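You operate a simulated robot arm through the tools that you are given. There is no shell and no other tool.

The job below is to be done with a simulated two-armed robot. You get a single attempt, and the scene is never put back.

TASK
Run the drain test on LOT LARK with the grey filter.
Fine: Seat the filter in the clear funnel, pour the whole beaker through it into the cylinder and put the beaker back; when the funnel is empty set the caked filter on the drying rack. Set down upright: what you pick out, small beaker.
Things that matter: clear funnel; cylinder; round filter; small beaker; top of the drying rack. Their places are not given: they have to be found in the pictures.

Only the result counts: the job must be done as asked and must still hold three seconds after the hand-in. Knocking over, shifting, dropping, spilling or breaking anything else fails it.

THE ROBOT
Two 7-joint arms with two-finger grippers on one trunk that stands fixed in place. Base frame: the origin is at the foot of the trunk, x ahead of it, y to its left, z up; the work surface is at about z = 80. Readings come in cm, degrees, newtons and seconds.
The left shoulder is at [2.4, 17.6, 137.9], the right one opposite. With the tool pointing down near the work surface each hand reaches from about 10 to 76 cm from the base axis, measured 20 degrees to its own side. Payload 2.94 kg a hand.
Tool frame (each hand has its own): the origin (TCP) lies between the finger pads and is the grasp point; the fingertips stand 3 cm ahead of it; z points along the fingers, y is the line along which they close. Largest opening 13.8 cm; the body of the gripper starts 10.9 cm behind the TCP.
Orientation is that of the tool frame in the base frame, as [roll, pitch, yaw] about the fixed x, y, z axes, in that order (R = Rz(yaw) Ry(pitch) Rx(roll)). With the fingers straight down and closing along the base's y, the tool's x points along the base's -x, its y along +y and its z along -z.

THE INTERFACE
- The arms move only by the tool apply_moves. It takes "left_series", "right_series" or both (then of equal length, played together; a hand with none holds still); each is a list of rows, each a list of 3 entries, a list of its own where there are three numbers: the turn, a rotation vector about the base's x, y, z in degrees, then the shift along the base's x, y, z in cm, then the opening in per cent of the stroke, from 0 (shut) to 100 (fully open). In form: [[[ax, ay, az], [dx, dy, dz], claw], ...]. A call has 1 to 20 rows; each row shifts and turns the commanded pose from where the row before left it. Rows are played at 5 a second. More than 5 cm and 8.6 degrees between two rows, or a gripper value outside its range, and nothing of the call is played. Where a pose cannot be reached the arm comes as near as it can. A force on the tool above 40 N (or 10 N above the force at the start of the call, whichever is more), or a blocked arm, ends the call early, and 0.2 s more pass. Each finger halts on what it meets, pressing with about 27 N; the grip force reading is that of the motor and also rises with nothing between the fingers. The clock runs only during rows and for 0.2 s after the last one: add rows that do not move to give the fingers time. It gives the time, the measured TCP pose, the force on the tool (base axes), the opening and the grip force at its end, in the units of the frame above (readings bear some noise), with the torque about the TCP (base axes, N m) and any sound that the robot's microphone picked up, and new pictures: "show" is both (left out), scene, wrist or none (wrist: the cameras of the hands that moved).
- Cameras (640 x 400 px; columns grow to the right, rows downward): "scene" is now at [5.19, 3.66, 184.3]; the picture's right is [0.50, -0.86, 0.00], its down [-0.72, -0.42, -0.56] and it looks along [0.48, 0.28, -0.83] (base axes); focal length 319 px, centre (320, 200). "left" rides on the left gripper at [7.1, -1.9, -14.6] in its tool frame; the picture's right is [0.26, 0.97, 0.00], its down [-0.85, 0.23, -0.48] and it looks along [-0.46, 0.12, 0.88] (tool axes); focal length 280 px, centre (320, 200). "right" rides on the right gripper at [7.1, 1.9, -14.6] in its tool frame; the picture's right is [-0.26, 0.96, 0.00], its down [-0.85, -0.23, -0.48] and it looks along [-0.46, -0.12, 0.88] (tool axes); focal length 280 px, centre (320, 200).
- lift_body(by): slides the trunk up (or, below 0, down) by that many cm; the arms and the scene camera ride with it, the base frame stays. It gives what a move gives, with no picture.
- aim_head(pan, tilt): turns the head with the scene camera to pan (to the left, within 120 degrees either way) and tilt (down, from -29 to 69), counted from straight ahead of the robot. It gives what a move gives, and a new picture of the scene camera.
- pixel_to_xyz(camera, pixels): for up to 12 pixels [column, row] of the newest picture of that camera ("zoom" is the newest enlarged one), the place [x, y, z] in the base frame of the surface seen there, good to about 0.3 cm. The clock stands still meanwhile.
- enlarge(camera, box): a new picture of the part [left, top, right, bottom] of that camera's present view, enlarged. The clock stands still meanwhile.
- sign_off(): hands the job in; it is judged then, once.

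Open the grippers and draw the arms clear of the work before you hand the job in, unless the task says otherwise.

The tools are called as a command line: name --argument value ..., lists and objects as JSON in quotes. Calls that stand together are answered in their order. apply_moves: Moves the arms, as the interface text tells. Its arguments: {"type":"object","properties":{"left_series":{"type":"array","items":{"type":"array"}},"right_series":{"type":"array","items":{"type":"array"}},"show":{"type":"string","enum":["both","scene","wrist","none"]}},"required":[]} The other tools are called the same way: lift_body (by) slides the trunk up or down; aim_head (pan, tilt) turns the head that bears the scene camera; pixel_to_xyz (camera, pixels) gives the place of the surface under pixels of a picture; enlarge (camera, box) takes an enlarged picture of a part of a camera's view; sign_off () hands the job in.

At the start:

```text
time_s: 0.0
left_position: [37.64, 47.31, 135.27]
left_tool_rot: [180.0, 0.0, 180.0]
left_wrist_force: [0.3, -0.5, -0.2]
left_torque: [0.0, 0.02, -0.01]
left_grip_width: 13.77
left_grip_force: 0.0
right_position: [53.05, 9.53, 139.07]
right_tool_rot: [-179.9, 0.0, 180.0]
right_wrist_force: [0.7, -0.1, 0.1]
right_torque: [-0.03, 0.0, 0.03]
right_grip_width: 13.82
right_grip_force: 0.1
trunk travel left (down, up): [-55.0, 18.4]
head pan, tilt: [30.2, 56.0]
```

scene: 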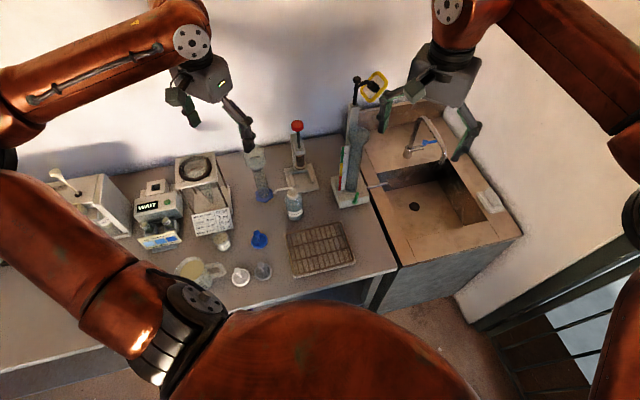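
right: 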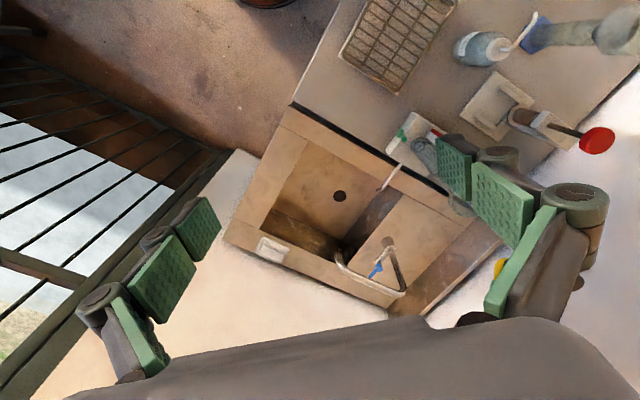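
left: 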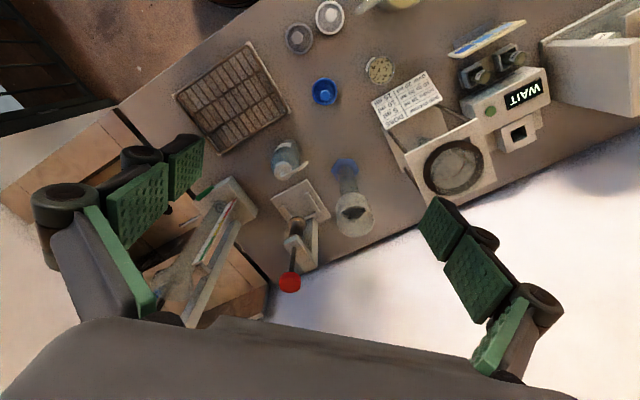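

The scene picture shows a bench with a rack near (320,250), a funnel stand near (200,180), small objects around (240,275), and devices with text. I enlarge parts of it to identify things.

enlarge --camera "scene" --box '[130, 140, 290, 300]'

enlarge --camera "left" --box '[260, 0, 560, 190]'

enlarge --camera "scene" --box '[220, 100, 400, 290]'

```text
2.50 times, centred on (210, 220) of scene
```

zoom: 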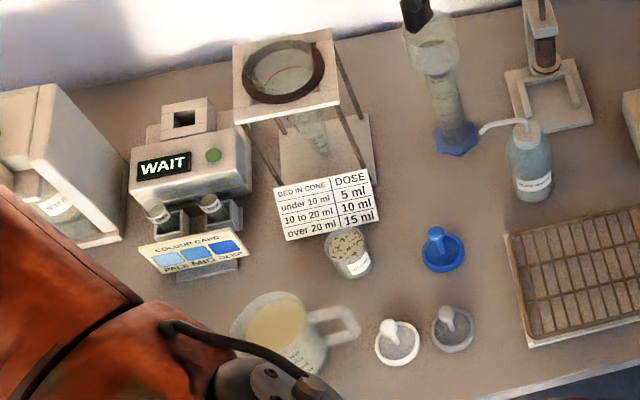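

```text
2.11 times, centred on (410, 95) of left
```

zoom: 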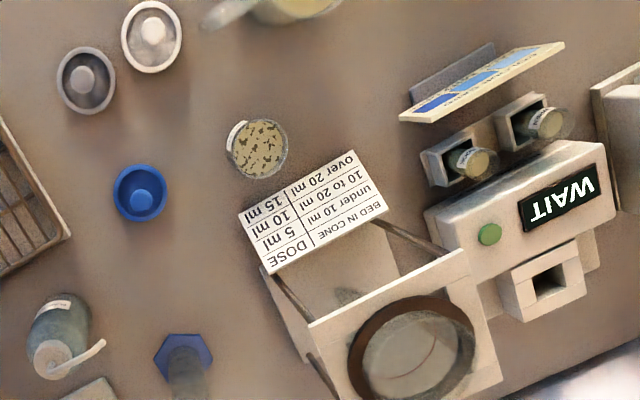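

```text
2.11 times, centred on (310, 195) of scene
```

zoom: 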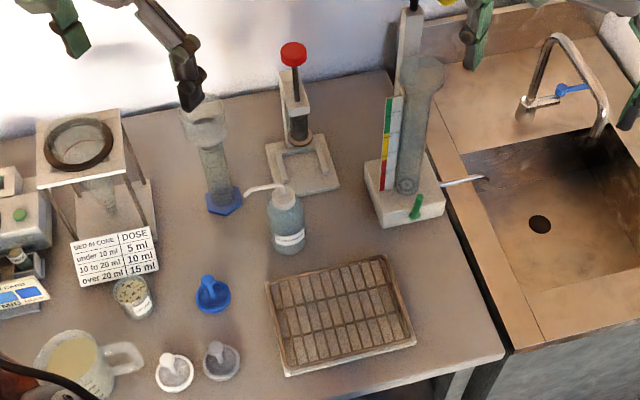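

The filters (white, grey, blue) stand near (240,278), (262,270), (260,240). I get coordinates of the main items and check the labels.

pixel_to_xyz --camera "scene" --pixels '[[223, 241], [240, 281], [263, 273], [259, 243], [262, 195], [256, 158], [320, 250], [292, 227], [200, 270], [200, 165], [165, 215], [155, 185]]'

enlarge --camera "scene" --box '[205, 225, 285, 295]'

enlarge --camera "scene" --box '[50, 160, 150, 260]'

enlarge --camera "scene" --box '[150, 190, 250, 290]'

enlarge --camera "scene" --box '[225, 130, 305, 210]'

```text
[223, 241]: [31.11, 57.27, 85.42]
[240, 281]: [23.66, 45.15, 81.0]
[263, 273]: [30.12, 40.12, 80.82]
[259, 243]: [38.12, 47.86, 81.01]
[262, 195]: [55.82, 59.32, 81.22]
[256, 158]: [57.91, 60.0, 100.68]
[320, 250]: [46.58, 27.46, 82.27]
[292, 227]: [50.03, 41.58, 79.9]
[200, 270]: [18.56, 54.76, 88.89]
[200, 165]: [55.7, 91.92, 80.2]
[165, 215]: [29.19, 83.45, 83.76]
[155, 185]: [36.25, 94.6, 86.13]
```

```text
5.71 times, centred on (245, 260) of scene
```

zoom: 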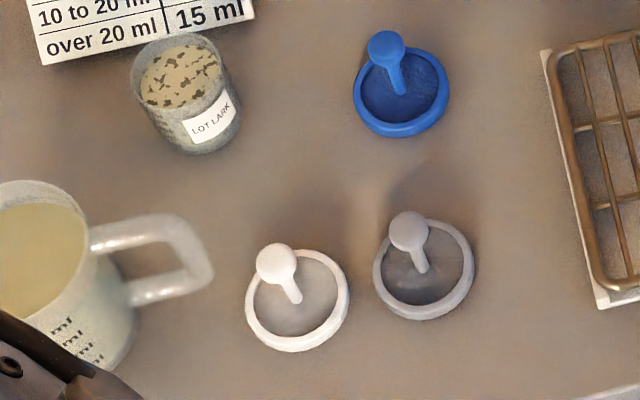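

```text
4.00 times, centred on (100, 210) of scene
```

zoom: 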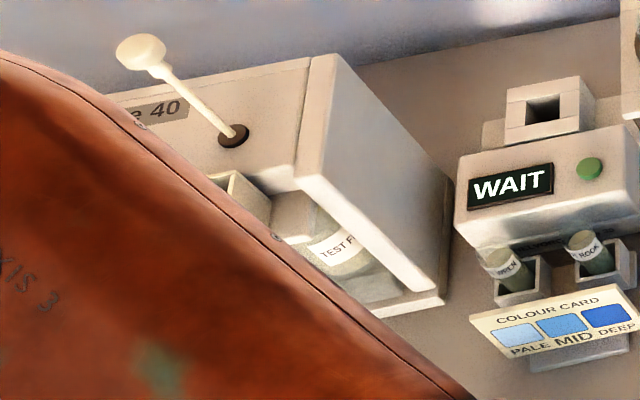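

```text
4.00 times, centred on (200, 240) of scene
```

zoom: 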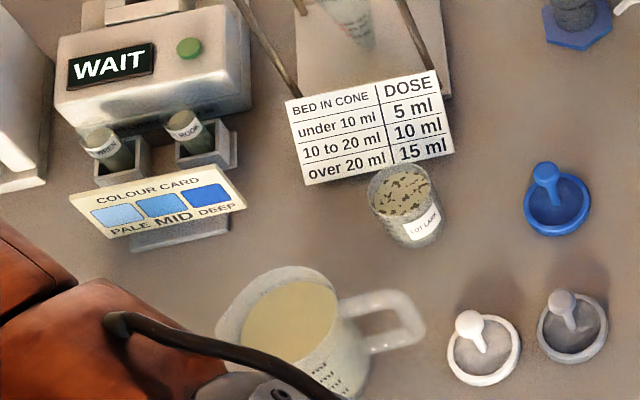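

```text
5.00 times, centred on (265, 170) of scene
```

zoom: 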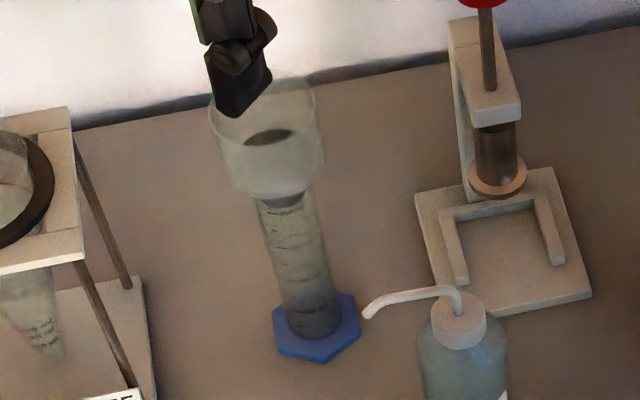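

The LOT LARK beaker is at about (31,57), the grey filter at (30,40) and the cylinder with the clear funnel at about (57,60). I look at the details through the left wrist camera.

enlarge --camera "left" --box '[300, 140, 400, 240]'

pixel_to_xyz --camera "left" --pixels '[[354, 192], [354, 213], [337, 215], [372, 215], [354, 232], [345, 165], [300, 38], [299, 42], [286, 40], [312, 36], [381, 60], [382, 70]]'

enlarge --camera "left" --box '[270, 0, 420, 110]'

```text
4.00 times, centred on (350, 190) of left
```

zoom: 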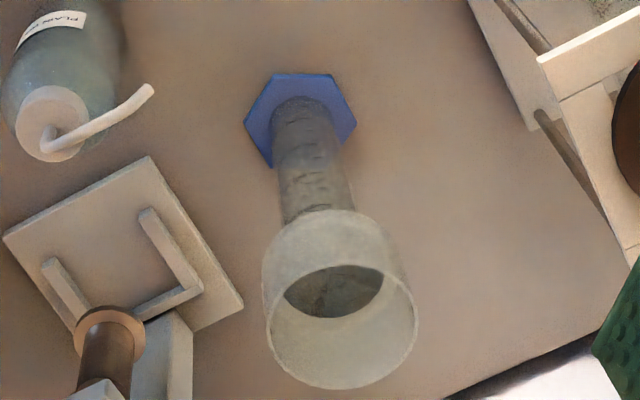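

```text
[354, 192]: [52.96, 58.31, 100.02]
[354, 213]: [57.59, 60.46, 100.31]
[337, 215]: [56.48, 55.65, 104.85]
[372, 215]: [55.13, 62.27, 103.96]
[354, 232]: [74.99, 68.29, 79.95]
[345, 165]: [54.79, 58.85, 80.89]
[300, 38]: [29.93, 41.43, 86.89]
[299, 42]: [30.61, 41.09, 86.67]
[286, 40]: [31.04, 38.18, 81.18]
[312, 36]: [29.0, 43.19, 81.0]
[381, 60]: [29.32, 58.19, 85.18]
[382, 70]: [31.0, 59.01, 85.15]
```

```text
3.64 times, centred on (345, 55) of left
```

zoom: 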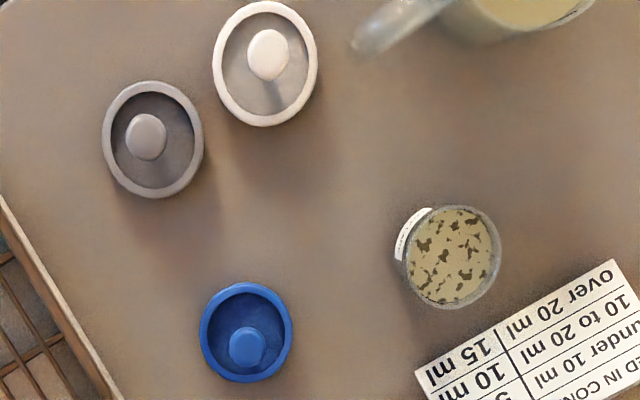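

The grey filter's knob is at about (30.3,41.2,87) and the funnel's rim around z 105. I move the left hand to look down into the funnel.

apply_moves --left_series '[[[0, 0, 0], [2, 2.5, -2], 100], [[0, 0, 0], [2, 2.5, -2], 100], [[0, 0, 0], [2, 2.5, -2], 100], [[0, 0, 0], [2, 2.5, -2], 100], [[0, 0, 0], [0, 0, 0], 100]]' --show "both"

```text
time_s: 1.2
left_position: [45.58, 57.48, 127.18]
left_tool_rot: [180.0, 0.0, -179.9]
left_wrist_force: [0.4, 0.7, 1.1]
left_torque: [-0.01, -0.06, -0.01]
left_grip_width: 13.78
left_grip_force: 0.1
right_position: [53.01, 9.34, 139.11]
right_tool_rot: [179.9, 0.0, -179.9]
right_wrist_force: [-0.1, -0.5, 0.6]
right_torque: [0.01, -0.04, 0.01]
right_grip_width: 13.79
right_grip_force: 0.0
trunk travel left (down, up): [-55.0, 18.4]
head pan, tilt: [30.2, 56.0]
```

scene: 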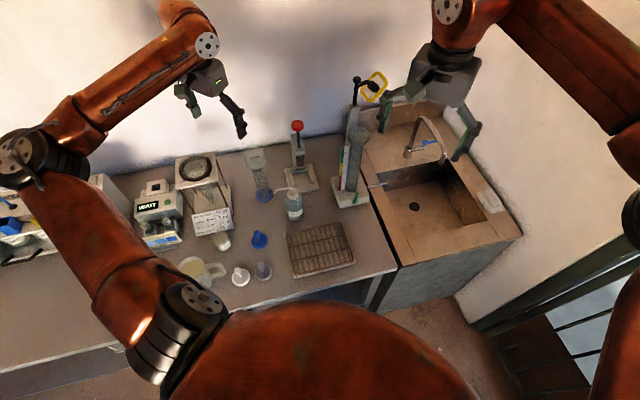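
left: 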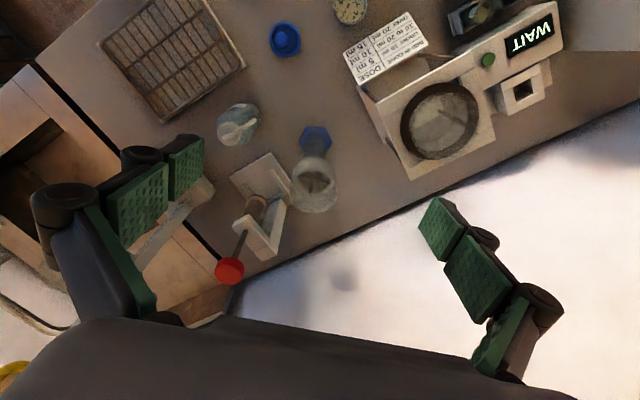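

Now the funnel is at (315,183) in the left picture; I enlarge it and sample the rim, floor and the neighbouring items.

enlarge --camera "left" --box '[275, 115, 355, 220]'

pixel_to_xyz --camera "left" --pixels '[[315, 183], [306, 178], [315, 175], [322, 185], [315, 212], [291, 190], [338, 188], [315, 160], [297, 175], [333, 175], [315, 200], [302, 190]]'

```text
3.81 times, centred on (315, 168) of left
```

zoom: 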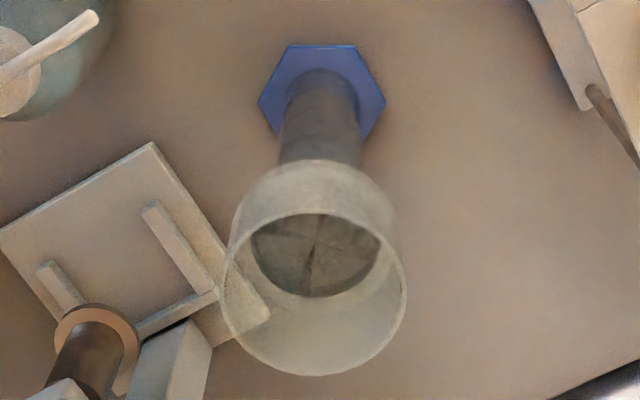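

```text
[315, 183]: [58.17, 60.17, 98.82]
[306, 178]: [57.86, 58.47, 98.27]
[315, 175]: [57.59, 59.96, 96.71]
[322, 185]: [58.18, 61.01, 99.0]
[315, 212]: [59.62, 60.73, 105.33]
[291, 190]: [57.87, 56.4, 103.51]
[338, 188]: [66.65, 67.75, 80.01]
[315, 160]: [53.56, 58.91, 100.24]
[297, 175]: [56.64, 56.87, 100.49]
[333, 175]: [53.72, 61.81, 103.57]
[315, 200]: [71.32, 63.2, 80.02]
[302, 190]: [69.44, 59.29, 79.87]
```

I check the funnel rim and the beaker from the scene camera too, now the arm does not hide them.

enlarge --camera "scene" --box '[225, 135, 290, 210]'

enlarge --camera "scene" --box '[170, 200, 290, 300]'

pixel_to_xyz --camera "scene" --pixels '[[290, 227], [352, 222], [296, 277], [355, 258], [345, 224], [302, 270], [320, 250], [321, 222], [222, 240], [224, 247], [212, 225], [230, 235]]'

```text
5.33 times, centred on (258, 172) of scene
```

zoom: 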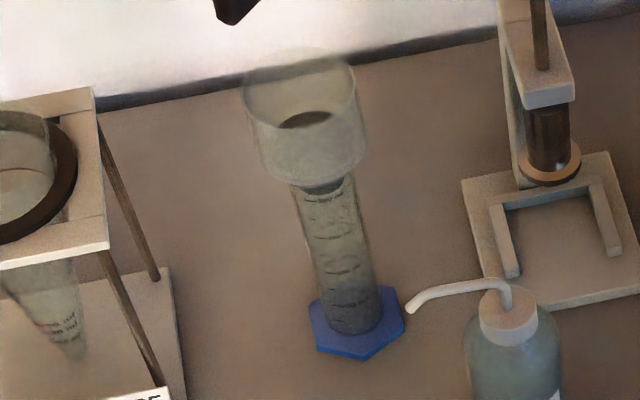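

```text
4.00 times, centred on (230, 250) of scene
```

zoom: 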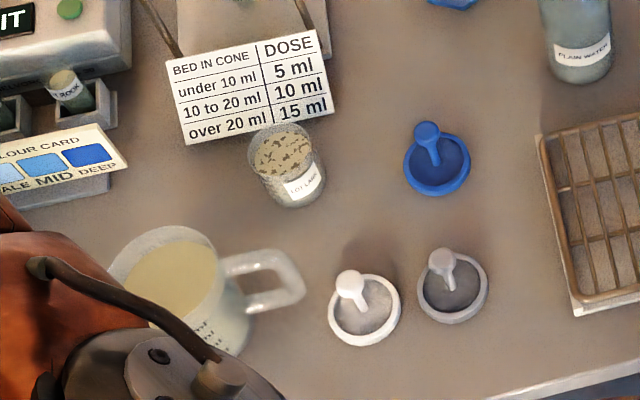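

```text
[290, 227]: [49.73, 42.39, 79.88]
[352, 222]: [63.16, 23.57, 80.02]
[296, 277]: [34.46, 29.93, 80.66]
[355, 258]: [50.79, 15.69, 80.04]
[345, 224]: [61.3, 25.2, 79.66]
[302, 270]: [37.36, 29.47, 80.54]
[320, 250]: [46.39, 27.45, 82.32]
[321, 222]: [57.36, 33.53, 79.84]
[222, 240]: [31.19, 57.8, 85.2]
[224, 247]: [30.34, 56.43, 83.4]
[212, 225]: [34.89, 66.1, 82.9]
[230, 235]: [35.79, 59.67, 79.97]
```

The bench layout is clear. I move the left hand above the grey filter, part-way down, to look closely at its knob.

apply_moves --left_series '[[[0, 0, 0], [-3, -3, 0], 100], [[0, 0, 0], [-3, -3, 0], 80], [[0, 0, 0], [-3, -3, -2], 60], [[0, 0, 0], [-3, -3, -4], 45], [[0, 0, 0], [-2.5, -3, -4], 40], [[0, 0, 0], [-0.7, -1.2, -4], 40], [[0, 0, 0], [0, 0, -4], 40], [[0, 0, 0], [0, 0, -4], 40], [[0, 0, 0], [0, 0, -4], 40], [[0, 0, 0], [0, 0, 0], 40]]' --show "both"

```text
refused: row 4 steps farther than a row can; nothing moved
```

A row was too long; I split the motion more finely.

apply_moves --left_series '[[[0, 0, 0], [-3, -3, 0], 100], [[0, 0, 0], [-3, -3, 0], 80], [[0, 0, 0], [-3, -3, -2], 60], [[0, 0, 0], [-3, -3, -2], 45], [[0, 0, 0], [-2.5, -3, -3], 40], [[0, 0, 0], [-0.7, -1.2, -4], 40], [[0, 0, 0], [0, 0, -4], 40], [[0, 0, 0], [0, 0, -4], 40], [[0, 0, 0], [0, 0, -4], 40], [[0, 0, 0], [0, 0, -4], 40], [[0, 0, 0], [0, 0, 0], 40]]' --show "both"

```text
time_s: 3.6
left_position: [31.57, 41.44, 100.71]
left_tool_rot: [179.9, 0.1, 179.9]
left_wrist_force: [-0.7, -0.1, -0.3]
left_torque: [0.03, -0.05, -0.01]
left_grip_width: 5.51
left_grip_force: 0.1
left hand out of reach, approached as far as the arm can: row 6
right_position: [53.23, 9.13, 139.17]
right_tool_rot: [179.8, 0.0, 179.9]
right_wrist_force: [-0.5, 0.0, 0.2]
right_torque: [0.1, 0.01, 0.0]
right_grip_width: 13.79
right_grip_force: 0.1
trunk travel left (down, up): [-55.0, 18.4]
head pan, tilt: [30.2, 56.0]
```

scene: 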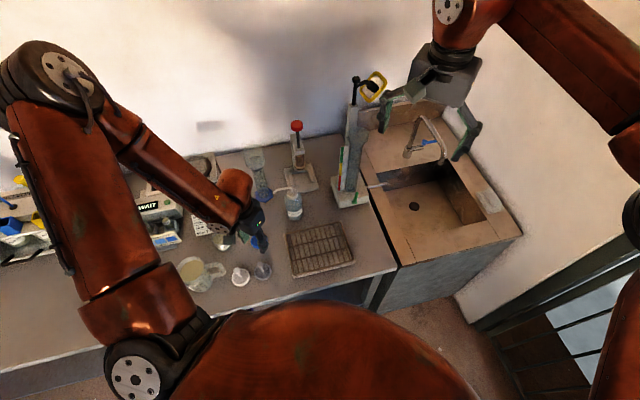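
left: 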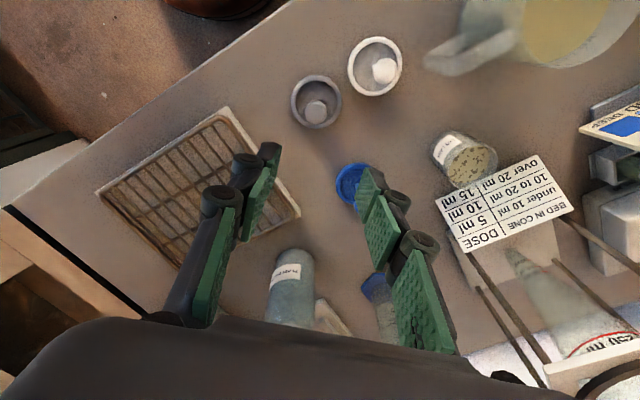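

The hand is above the filter (grey at (316,103) in the left picture). I enlarge the filter and measure its knob and ring.

enlarge --camera "left" --box '[280, 60, 360, 140]'

pixel_to_xyz --camera "left" --pixels '[[315, 112], [310, 112], [321, 112], [315, 105], [315, 119], [295, 105], [337, 98], [315, 79], [318, 127], [315, 90], [328, 105], [305, 95]]'

```text
5.00 times, centred on (320, 100) of left
```

zoom: 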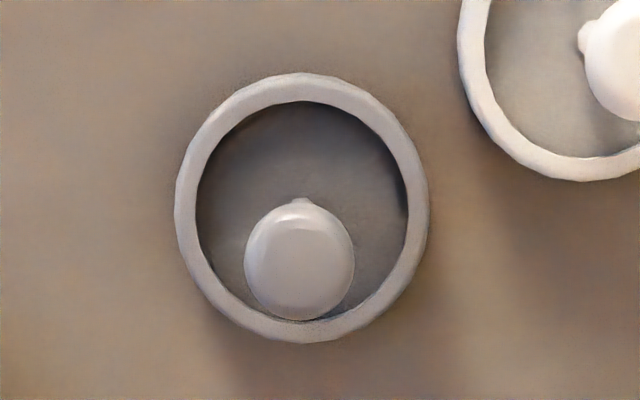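

```text
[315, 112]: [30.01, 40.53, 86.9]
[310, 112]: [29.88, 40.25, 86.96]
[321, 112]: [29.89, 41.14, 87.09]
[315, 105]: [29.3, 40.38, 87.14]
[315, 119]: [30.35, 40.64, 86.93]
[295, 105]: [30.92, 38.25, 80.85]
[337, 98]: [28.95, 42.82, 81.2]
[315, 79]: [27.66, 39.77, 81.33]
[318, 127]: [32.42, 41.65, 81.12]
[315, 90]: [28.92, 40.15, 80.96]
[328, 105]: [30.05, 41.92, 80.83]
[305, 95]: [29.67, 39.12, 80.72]
```

The knob's centre is at about (29.9,40.4), top z 87, about 2.2 cm wide; the ring is about 6 cm across. I align above it and go down part of the way.

apply_moves --left_series '[[[0, 0, 0], [-0.9, -0.5, -1], 35], [[0, 0, 0], [-0.82, -0.5, -2], 32], [[0, 0, 0], [0, 0, -2.5], 32], [[0, 0, 0], [0, 0, -2.5], 32], [[0, 0, 0], [0, 0, 0], 32]]' --show "wrist"

```text
time_s: 4.8
left_position: [29.61, 41.02, 94.14]
left_tool_rot: [-179.9, 0.0, -179.9]
left_wrist_force: [-0.4, 0.0, -0.5]
left_torque: [-0.04, 0.02, -0.02]
left_grip_width: 4.45
left_grip_force: 0.0
left hand out of reach, approached as far as the arm can: row 4
right_position: [52.96, 9.46, 139.16]
right_tool_rot: [-180.0, 0.0, 180.0]
right_wrist_force: [1.4, 1.5, -0.4]
right_torque: [-0.01, -0.02, -0.02]
right_grip_width: 13.78
right_grip_force: 0.0
trunk travel left (down, up): [-55.0, 18.4]
head pan, tilt: [30.2, 56.0]
```

left: 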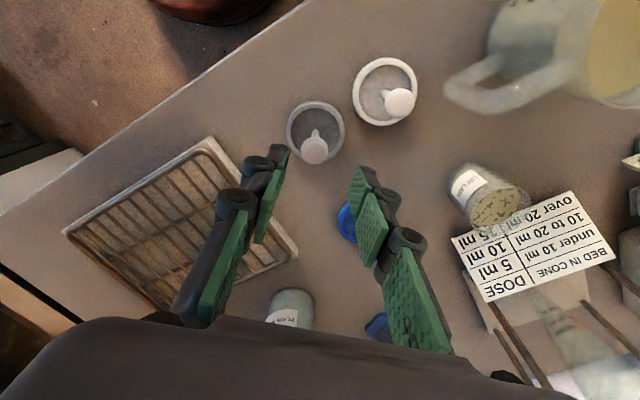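

The arm reports a reach limit here, perhaps from the wrist's yaw. I turn the hand about the vertical by 24 degrees toward its natural heading and see whether the limit goes away.

apply_moves --left_series '[[[0, 0, 8], [0, 0, 0], 32], [[0, 0, 8], [0, 0, 0], 32], [[0, 0, 8], [0, 0, 0], 32], [[0, 0, 0], [0, 0, 0], 32]]' --show "both"

```text
time_s: 5.8
left_position: [29.81, 40.87, 94.32]
left_tool_rot: [179.9, 0.1, -155.9]
left_wrist_force: [-0.3, -0.2, -1.1]
left_torque: [0.0, 0.02, 0.0]
left_grip_width: 4.39
left_grip_force: 0.0
right_position: [53.2, 9.42, 139.1]
right_tool_rot: [180.0, 0.0, 180.0]
right_wrist_force: [0.1, 0.1, -1.1]
right_torque: [-0.01, -0.02, -0.02]
right_grip_width: 13.82
right_grip_force: 0.0
trunk travel left (down, up): [-55.0, 18.4]
head pan, tilt: [30.2, 56.0]
```

scene: 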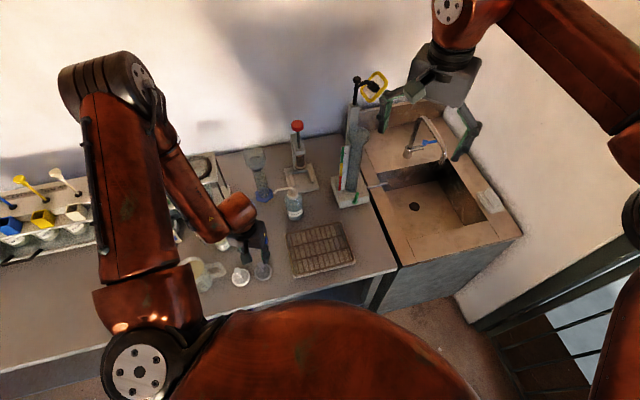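
left: 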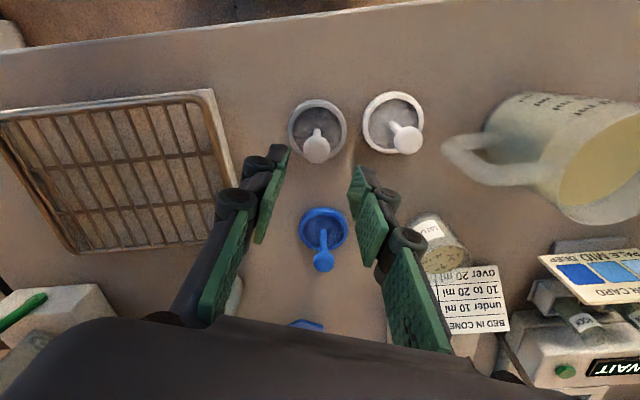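

No limit now. I enlarge the grey filter in this view to correct the alignment of knob and hand.

enlarge --camera "left" --box '[280, 90, 360, 170]'

pixel_to_xyz --camera "left" --pixels '[[316, 150], [316, 145], [310, 150], [322, 150], [316, 155], [291, 130], [343, 130], [317, 103], [316, 135]]'

```text
5.00 times, centred on (320, 130) of left
```

zoom: 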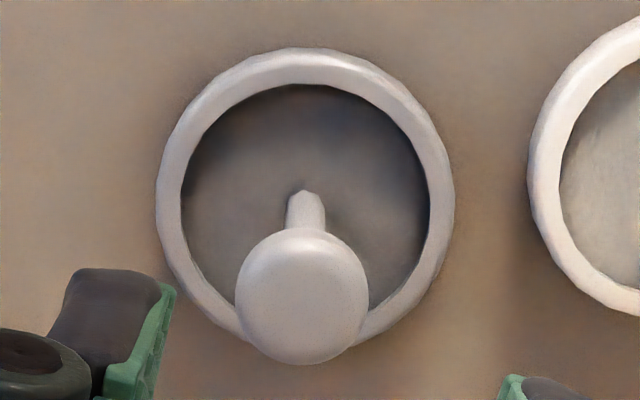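

```text
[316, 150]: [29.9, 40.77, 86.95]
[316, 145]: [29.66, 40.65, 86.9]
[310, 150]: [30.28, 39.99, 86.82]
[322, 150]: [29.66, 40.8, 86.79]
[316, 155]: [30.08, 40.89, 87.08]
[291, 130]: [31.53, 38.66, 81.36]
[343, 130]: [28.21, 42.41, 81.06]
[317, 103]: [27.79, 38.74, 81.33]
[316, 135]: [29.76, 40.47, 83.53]
```

The knob sits 0.4 cm off the tool axis; I correct it, go down to TCP z 86 around the knob and close.

apply_moves --left_series '[[[0, 0, 0], [0.18, -0.34, -1.5], 32], [[0, 0, 0], [0, 0, -2.5], 32], [[0, 0, 0], [0, 0, -2.5], 32], [[0, 0, 0], [0, 0, -1.6], 32], [[0, 0, 0], [0, 0, 0], 32]]' --show "both"

```text
time_s: 7.0
left_position: [29.72, 41.29, 94.07]
left_tool_rot: [180.0, 0.0, -156.0]
left_wrist_force: [0.0, 0.8, -0.5]
left_torque: [-0.03, 0.0, 0.01]
left_grip_width: 4.44
left_grip_force: 0.0
left hand out of reach, approached as far as the arm can: row 1, 2, 3, 4
right_position: [53.23, 9.47, 139.15]
right_tool_rot: [-179.9, 0.0, -180.0]
right_wrist_force: [1.1, 0.2, 0.4]
right_torque: [-0.01, -0.01, 0.0]
right_grip_width: 13.82
right_grip_force: 0.1
trunk travel left (down, up): [-55.0, 18.4]
head pan, tilt: [30.2, 56.0]
```

scene: 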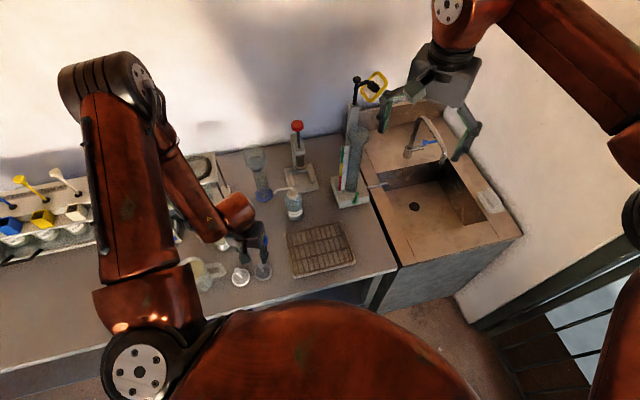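
left: 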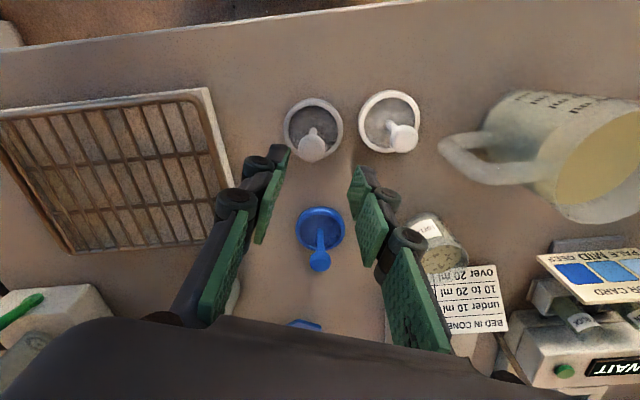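

The arm is at its lower limit at this shoulder height. I lift the left hand, draw the right hand back clear of the tall device, and will then lower the trunk.

apply_moves --left_series '[[[0, 0, 0], [0, 0, 4], 32], [[0, 0, 0], [0, 0, 4], 32], [[0, 0, 0], [0, 0, 4], 32], [[0, 0, 0], [0, 0, 4], 32], [[0, 0, 0], [0, 0, 2], 32], [[0, 0, 0], [0, 0, 0], 32]]' --right_series '[[[0, 0, 0], [-2.2, -4.2, 0], 100], [[0, 0, 0], [-2.2, -4.2, 0], 100], [[0, 0, 0], [-2.2, -4.2, 0], 100], [[0, 0, 0], [-2.2, -4.2, 0], 100], [[0, 0, 0], [-2.2, -4.2, 0], 100], [[0, 0, 0], [-2.2, -4.2, 0], 100]]' --show "both"

```text
time_s: 8.4
left_position: [31.46, 41.94, 108.52]
left_tool_rot: [-180.0, 0.0, -156.0]
left_wrist_force: [-0.5, 0.6, 0.2]
left_torque: [0.03, 0.0, 0.0]
left_grip_width: 4.41
left_grip_force: 0.0
left hand out of reach, approached as far as the arm can: row 3, 4, 5
right_position: [39.86, -15.78, 139.14]
right_tool_rot: [179.9, 0.0, 180.0]
right_wrist_force: [-0.2, -0.6, -1.0]
right_torque: [0.03, -0.01, 0.05]
right_grip_width: 13.8
right_grip_force: 0.0
trunk travel left (down, up): [-55.0, 18.4]
head pan, tilt: [30.2, 56.0]
```

scene: 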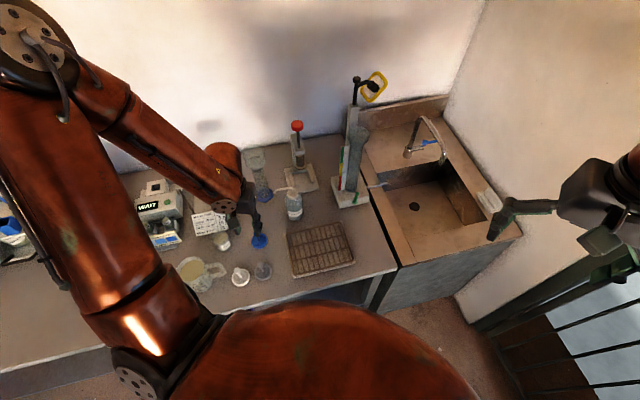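
right: 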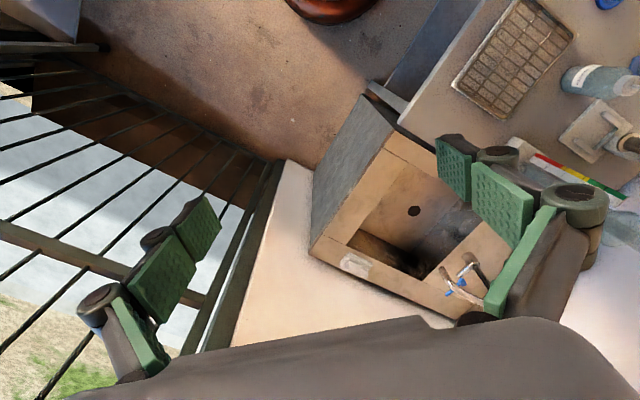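
left: 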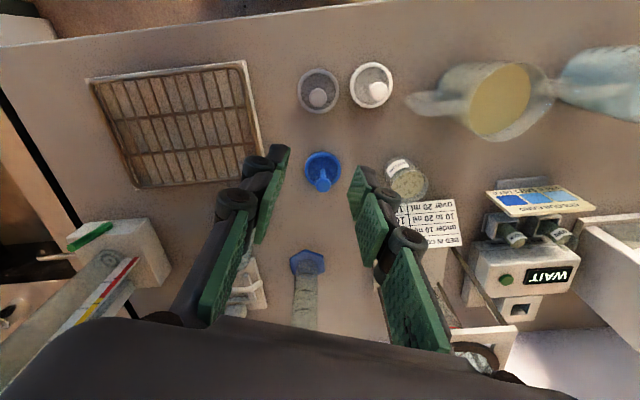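

The right hand is clear now. I lower the trunk by 16 cm, which brings the left TCP to about z 92.

lift_body --by -16

aim_head --pan 35 --tilt 52

```text
time_s: 10.2
left_position: [31.83, 42.18, 91.03]
left_tool_rot: [178.9, -2.6, -156.0]
left_wrist_force: [-0.1, -0.3, 0.4]
left_torque: [0.04, -0.02, -0.02]
left_grip_width: 4.42
left_grip_force: 0.1
right_position: [39.97, -15.89, 123.25]
right_tool_rot: [179.8, 0.0, 179.9]
right_wrist_force: [0.5, 0.2, -0.5]
right_torque: [0.01, -0.01, 0.0]
right_grip_width: 13.79
right_grip_force: 0.1
trunk travel left (down, up): [-39.0, 34.4]
head pan, tilt: [30.2, 56.0]
```

```text
time_s: 10.9
left_position: [31.83, 42.04, 91.06]
left_tool_rot: [178.8, -2.7, -156.0]
left_wrist_force: [-0.2, 1.2, -0.3]
left_torque: [0.0, -0.03, -0.01]
left_grip_width: 4.44
left_grip_force: 0.1
right_position: [39.97, -15.95, 123.09]
right_tool_rot: [179.9, 0.0, -180.0]
right_wrist_force: [0.6, -0.2, -0.2]
right_torque: [0.01, -0.01, 0.03]
right_grip_width: 13.8
right_grip_force: 0.0
trunk travel left (down, up): [-39.0, 34.4]
head pan, tilt: [35.0, 52.0]
```

scene: 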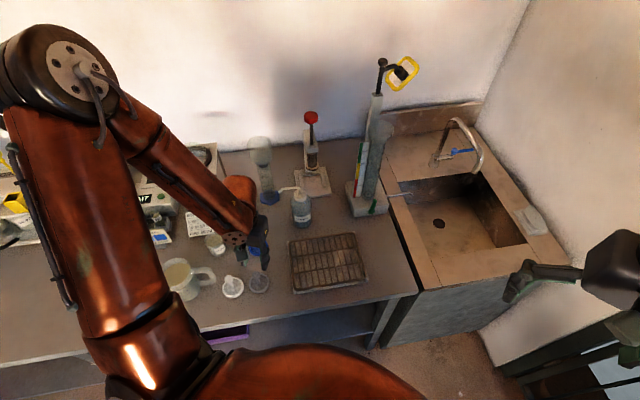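

The hand's tilt drifted 2.7 degrees during the trunk move. I shift toward the knob and correct the tilt, watching for the reach limit.

apply_moves --left_series '[[[0, 0, 0], [0, 0, 0], 32], [[0, 0, 0], [-0.9, -0.7, 0], 32], [[0, 0, 0], [-0.9, -0.7, 0], 32], [[0, 0, 0], [0, 0, 0], 32]]' --show "wrist"

```text
time_s: 11.9
left_position: [31.97, 42.04, 91.12]
left_tool_rot: [178.9, -2.7, -156.0]
left_wrist_force: [0.4, 0.0, 0.5]
left_torque: [0.0, -0.02, 0.04]
left_grip_width: 4.43
left_grip_force: 0.1
left hand out of reach, approached as far as the arm can: row 2, 3
right_position: [39.89, -15.87, 123.14]
right_tool_rot: [179.9, 0.0, 180.0]
right_wrist_force: [-0.5, -0.8, -0.9]
right_torque: [0.0, 0.02, -0.02]
right_grip_width: 13.81
right_grip_force: 0.1
trunk travel left (down, up): [-39.0, 34.4]
head pan, tilt: [35.0, 52.0]
```

left: 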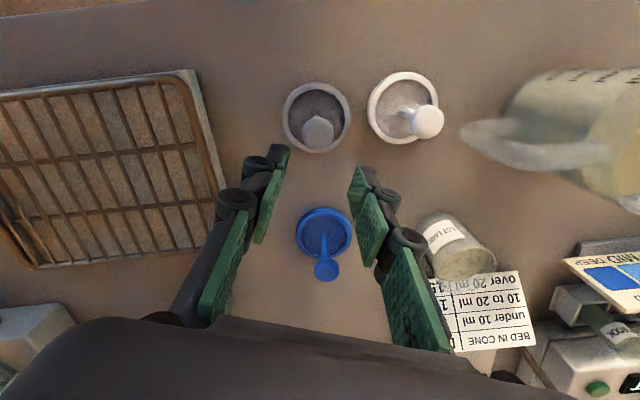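

The arm is folded too tightly here (wrist too close to the shoulder), so the trunk should go up rather than down. I raise it well above the starting height.

lift_body --by 30

apply_moves --left_series '[[[0, 0, 0], [0, 0, -3], 32], [[0, 0, 0], [0, 0, -4], 32], [[0, 0, 0], [0, 0, -4], 32], [[0, 0, 0], [0, 0, -3], 32], [[0, 0, 0], [0, 0, 0], 32]]' --show "both"

```text
time_s: 14.9
left_position: [31.92, 42.11, 120.96]
left_tool_rot: [179.0, -2.5, -156.0]
left_wrist_force: [-0.7, -0.1, -0.1]
left_torque: [0.03, 0.02, -0.01]
left_grip_width: 4.42
left_grip_force: 0.1
right_position: [39.96, -15.7, 153.11]
right_tool_rot: [-180.0, 0.0, 180.0]
right_wrist_force: [-0.3, 0.0, 0.7]
right_torque: [0.01, 0.0, 0.0]
right_grip_width: 13.78
right_grip_force: 0.0
trunk travel left (down, up): [-69.0, 4.4]
head pan, tilt: [35.0, 52.0]
```

```text
time_s: 16.1
left_position: [31.66, 42.22, 108.63]
left_tool_rot: [178.9, -2.6, -156.0]
left_wrist_force: [-0.7, 0.6, -0.4]
left_torque: [-0.01, 0.0, -0.02]
left_grip_width: 4.41
left_grip_force: 0.0
left hand out of reach, approached as far as the arm can: row 4
right_position: [39.93, -15.73, 153.21]
right_tool_rot: [179.9, 0.0, -180.0]
right_wrist_force: [-0.2, 0.9, -0.4]
right_torque: [-0.02, -0.01, -0.03]
right_grip_width: 13.8
right_grip_force: 0.0
trunk travel left (down, up): [-69.0, 4.4]
head pan, tilt: [35.0, 52.0]
```

scene: 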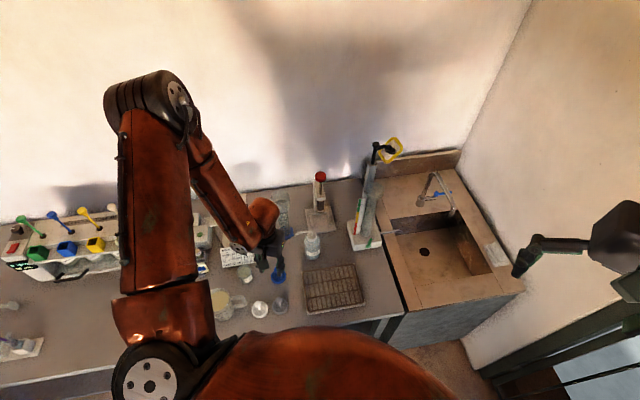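
left: 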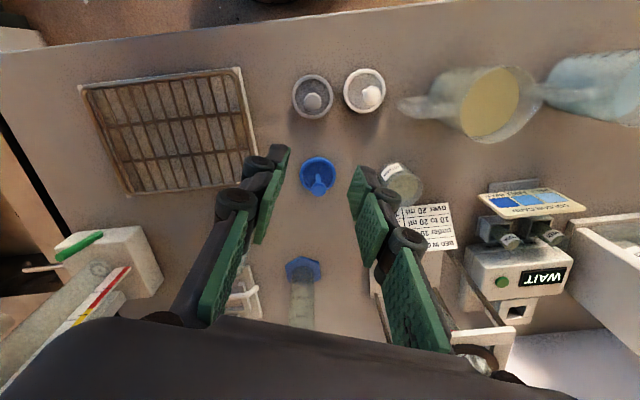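

The same limit appears about 44 cm below the shoulder in this posture. I try a further turn of the hand about the vertical, here in free space, to see how the arm frees itself.

apply_moves --left_series '[[[0, 0, 8], [0, 0, 0], 32], [[0, 0, 8], [0, 0, 0], 32], [[0, 0, 8], [0, 0, 0], 32], [[0, 0, 0], [0, 0, -2], 32], [[0, 0, 0], [0, 0, -2], 32], [[0, 0, 0], [0, 0, -2], 32], [[0, 0, 0], [0, 0, 0], 32]]' --show "scene"

```text
time_s: 17.7
left_position: [31.35, 42.8, 108.4]
left_tool_rot: [178.8, -2.7, -132.0]
left_wrist_force: [-0.3, 1.0, -0.5]
left_torque: [0.0, 0.01, 0.0]
left_grip_width: 4.42
left_grip_force: 0.2
left hand out of reach, approached as far as the arm can: row 4, 5, 6
right_position: [40.01, -15.88, 153.24]
right_tool_rot: [179.9, 0.0, -180.0]
right_wrist_force: [0.5, -0.7, 0.1]
right_torque: [0.02, -0.02, 0.02]
right_grip_width: 13.78
right_grip_force: 0.0
trunk travel left (down, up): [-69.0, 4.4]
head pan, tilt: [35.0, 52.0]
```

scene: 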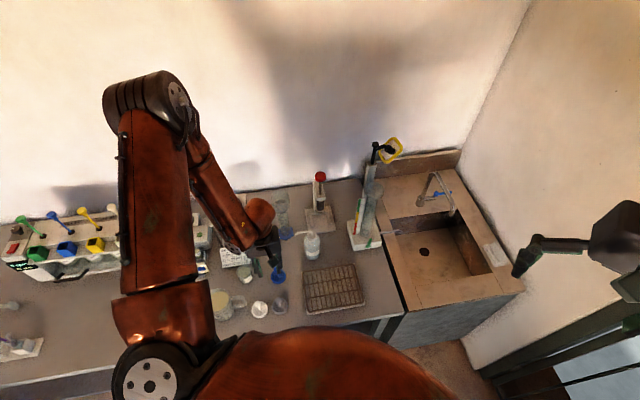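

Turning is free but the descent is blocked, so the elbow is in a poor posture. I retreat up and outward over the open bench to let the elbow unfold, then will come in low from farther out.

apply_moves --left_series '[[[0, 0, -8], [1, 1, 4], 32], [[0, 0, -8], [2, 2, 4], 32], [[0, 0, -8], [3, 3, 2], 32], [[0, 0, 0], [3, 3, 1], 32], [[0, 0, 0], [3, 3, 0], 32], [[0, 0, 0], [2, 2, 0], 32], [[0, 0, 0], [0, 0, 0], 32]]' --show "both"

```text
time_s: 19.3
left_position: [45.05, 56.47, 119.44]
left_tool_rot: [178.9, -2.8, -156.0]
left_wrist_force: [-0.3, 0.2, 0.2]
left_torque: [0.01, -0.03, -0.02]
left_grip_width: 4.41
left_grip_force: 0.0
right_position: [39.87, -15.97, 153.23]
right_tool_rot: [179.9, 0.0, 180.0]
right_wrist_force: [-0.1, -0.2, 0.1]
right_torque: [0.02, 0.02, -0.01]
right_grip_width: 13.81
right_grip_force: 0.0
trunk travel left (down, up): [-69.0, 4.4]
head pan, tilt: [35.0, 52.0]
```

scene: 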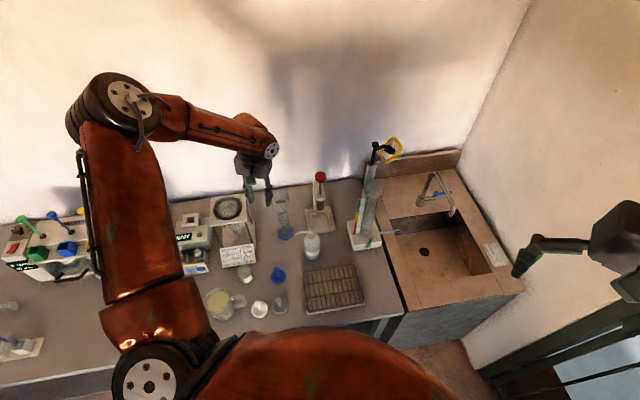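
left: 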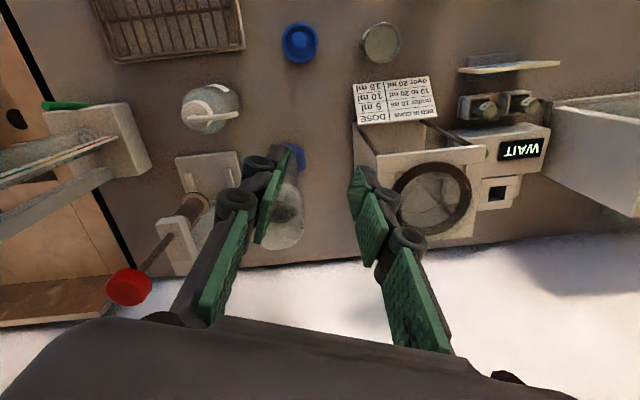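

The arm is free again. I straighten the 3-degree tilt and descend further out, toward (38,47,98), to see how low this posture goes.

apply_moves --left_series '[[[0, -3, 0], [-1.67, -2.17, -3], 32], [[0, 0, 0], [-1.67, -2.17, -3], 32], [[0, 0, 0], [-1.67, -2.17, -3], 32], [[0, 0, 0], [-0.5, -0.75, -3], 32], [[0, 0, 0], [-0.5, -0.75, -3], 32], [[0, 0, 0], [-0.5, -0.75, -3], 32], [[0, 0, 0], [-0.5, -0.75, -3], 32], [[0, 0, 0], [0, 0, 0], 32]]' --show "both"

```text
time_s: 21.1
left_position: [34.62, 47.61, 108.38]
left_tool_rot: [-179.9, 0.1, -156.0]
left_wrist_force: [0.1, 0.0, 0.0]
left_torque: [0.02, 0.04, 0.01]
left_grip_width: 4.4
left_grip_force: 0.1
left hand out of reach, approached as far as the arm can: row 4, 5, 6, 7
right_position: [39.98, -15.82, 153.11]
right_tool_rot: [179.9, -0.1, -179.9]
right_wrist_force: [-0.4, 0.4, 0.9]
right_torque: [-0.02, 0.0, -0.01]
right_grip_width: 13.83
right_grip_force: 0.2
trunk travel left (down, up): [-69.0, 4.4]
head pan, tilt: [35.0, 52.0]
```

scene: 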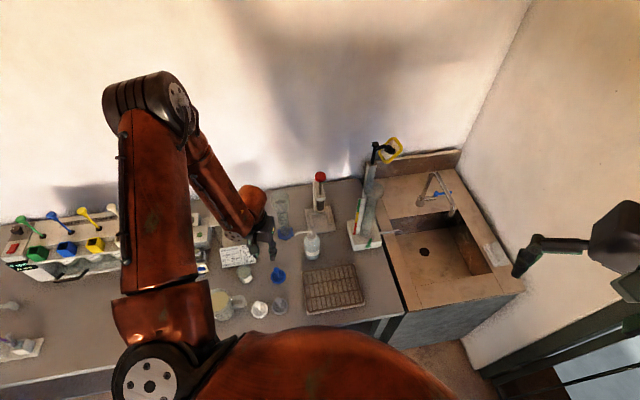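
left: 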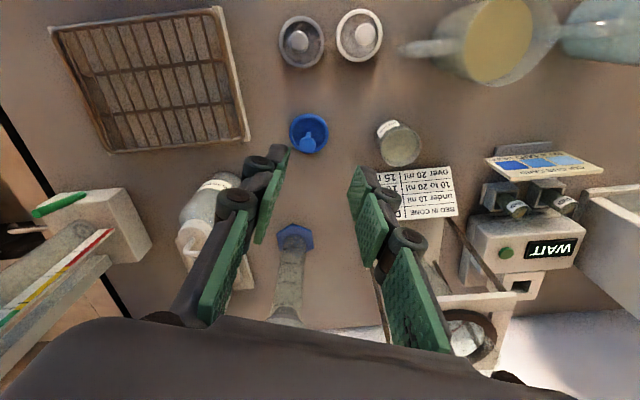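

Again the arm stops about 44 cm below the shoulder, with the elbow high and the forearm steep. I back out a bit and tilt the hand so the fingers point 32 degrees outward, then test the descent.

apply_moves --left_series '[[[0, 0, 0], [1.5, 1.5, 3], 32], [[0, 0, 0], [2, 1.5, 3], 32], [[6.4, -4.8, 0], [0, 0, 0], 32], [[6.4, -4.8, 0], [0, 0, 0], 32], [[6.4, -4.8, 0], [0, 0, 0], 32], [[6.4, -4.8, 0], [0, 0, 0], 32], [[0, 0, 0], [0, 0, -3], 32], [[0, 0, 0], [0, 0, -3], 32], [[0, 0, 0], [0, 0, -3], 32], [[0, 0, 0], [0, 0, -3], 32], [[0, 0, 0], [0, 0, -3], 32], [[0, 0, 0], [0, 0, 0], 32]]' --show "both"

```text
time_s: 23.7
left_position: [37.44, 51.72, 112.49]
left_tool_rot: [163.1, 27.6, -160.4]
left_wrist_force: [-0.9, -1.3, 0.3]
left_torque: [0.0, 0.01, -0.01]
left_grip_width: 4.42
left_grip_force: 0.1
left hand out of reach, approached as far as the arm can: row 7, 8, 9, 10, 11
right_position: [39.98, -16.03, 153.09]
right_tool_rot: [179.9, 0.1, -179.9]
right_wrist_force: [-0.3, -1.4, 0.2]
right_torque: [0.02, 0.0, 0.02]
right_grip_width: 13.77
right_grip_force: 0.0
trunk travel left (down, up): [-69.0, 4.4]
head pan, tilt: [35.0, 52.0]
```

scene: 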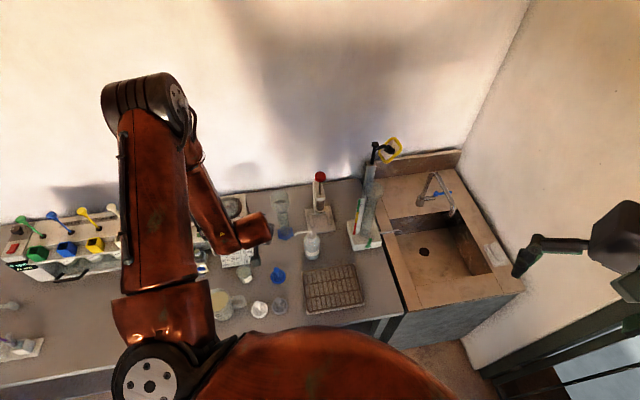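
left: 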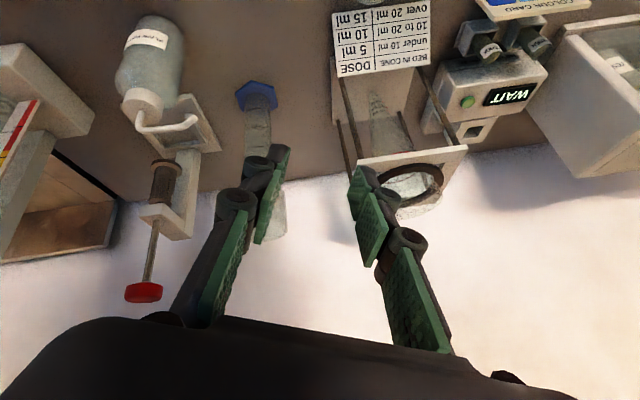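

The elbow ends up at the same place every time ((150,100) in the scene picture). I sample the arm's surface points to understand its posture.

pixel_to_xyz --camera "scene" --pixels '[[150, 382], [160, 320], [160, 280], [155, 240], [155, 150], [120, 105], [160, 90], [183, 100], [198, 150], [215, 200], [228, 240], [262, 230]]'

```text
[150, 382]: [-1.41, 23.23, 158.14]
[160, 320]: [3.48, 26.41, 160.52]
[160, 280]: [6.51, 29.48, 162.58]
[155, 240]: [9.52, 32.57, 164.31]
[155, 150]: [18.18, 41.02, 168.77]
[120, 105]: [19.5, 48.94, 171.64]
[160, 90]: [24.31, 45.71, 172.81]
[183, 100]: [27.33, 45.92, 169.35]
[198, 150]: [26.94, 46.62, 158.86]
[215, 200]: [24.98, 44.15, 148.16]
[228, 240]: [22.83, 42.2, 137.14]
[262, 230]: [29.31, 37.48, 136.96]
```

The upper arm cannot go lower than a little above horizontal, so the hand's floor is about 44 cm below the shoulder. So I'll use the trunk for the vertical strokes: first level the hand and bring it over the grey filter at this height.

apply_moves --left_series '[[[-6.4, 4.8, 0], [0, 0, 0.5], 32], [[-6.4, 4.8, 0], [0, 0, 0], 32], [[-6.4, 4.8, 0], [0, 0, 0], 32], [[-6.4, 4.8, 0], [0, 0, 0], 32], [[0, 0, 0], [-1.9, -2.8, -0.5], 32], [[0, 0, 0], [-1.9, -2.8, -0.5], 32], [[0, 0, 0], [-1.9, -2.8, -0.5], 32], [[0, 0, 0], [-1.8, -2.8, -0.5], 32], [[0, 0, 0], [0, 0, 0], 32]]' --show "both"

```text
time_s: 25.7
left_position: [30.33, 41.44, 111.01]
left_tool_rot: [177.3, 3.5, -156.0]
left_wrist_force: [0.1, -0.4, -0.5]
left_torque: [-0.03, 0.01, -0.02]
left_grip_width: 4.4
left_grip_force: 0.1
left hand out of reach, approached as far as the arm can: row 4
right_position: [40.0, -15.87, 153.11]
right_tool_rot: [179.9, 0.0, -179.9]
right_wrist_force: [0.3, 0.2, -0.6]
right_torque: [-0.04, -0.02, 0.0]
right_grip_width: 13.83
right_grip_force: 0.0
trunk travel left (down, up): [-69.0, 4.4]
head pan, tilt: [35.0, 52.0]
```

scene: 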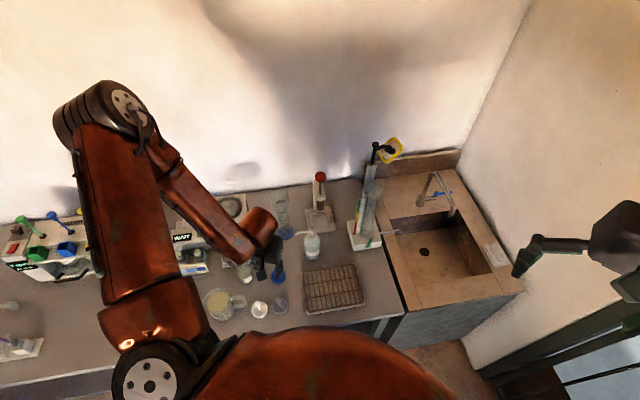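
left: 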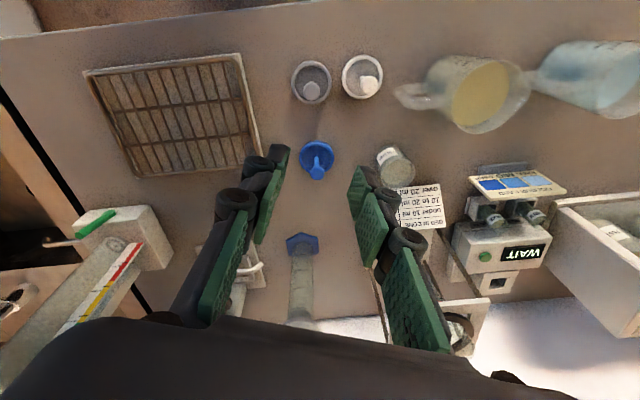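

The hand is level to within 4.4 degrees; I remove the rest of the tilt and centre over the knob at about (29.95,40.55).

apply_moves --left_series '[[[-3.88, 2.1, 0], [-0.2, -0.4, 0], 32], [[0, 0, 0], [-0.18, -0.45, -0.8], 32], [[0, 0, 0], [0, 0, -0.8], 32], [[0, 0, 0], [0, 0, 0], 32]]' --show "wrist"

```text
time_s: 26.7
left_position: [29.8, 40.53, 109.5]
left_tool_rot: [179.9, 0.1, -155.9]
left_wrist_force: [-0.4, -0.3, 0.1]
left_torque: [0.01, -0.02, 0.01]
left_grip_width: 4.42
left_grip_force: 0.1
right_position: [40.0, -15.93, 153.18]
right_tool_rot: [179.8, 0.0, -179.9]
right_wrist_force: [0.3, 0.0, 0.8]
right_torque: [0.02, -0.03, 0.03]
right_grip_width: 13.81
right_grip_force: 0.0
trunk travel left (down, up): [-69.0, 4.4]
head pan, tilt: [35.0, 52.0]
```

left: 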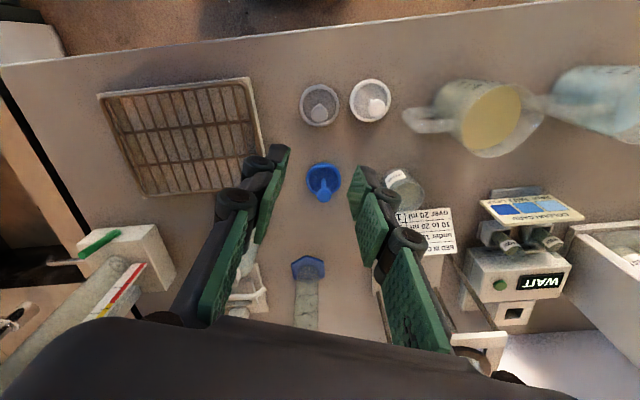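

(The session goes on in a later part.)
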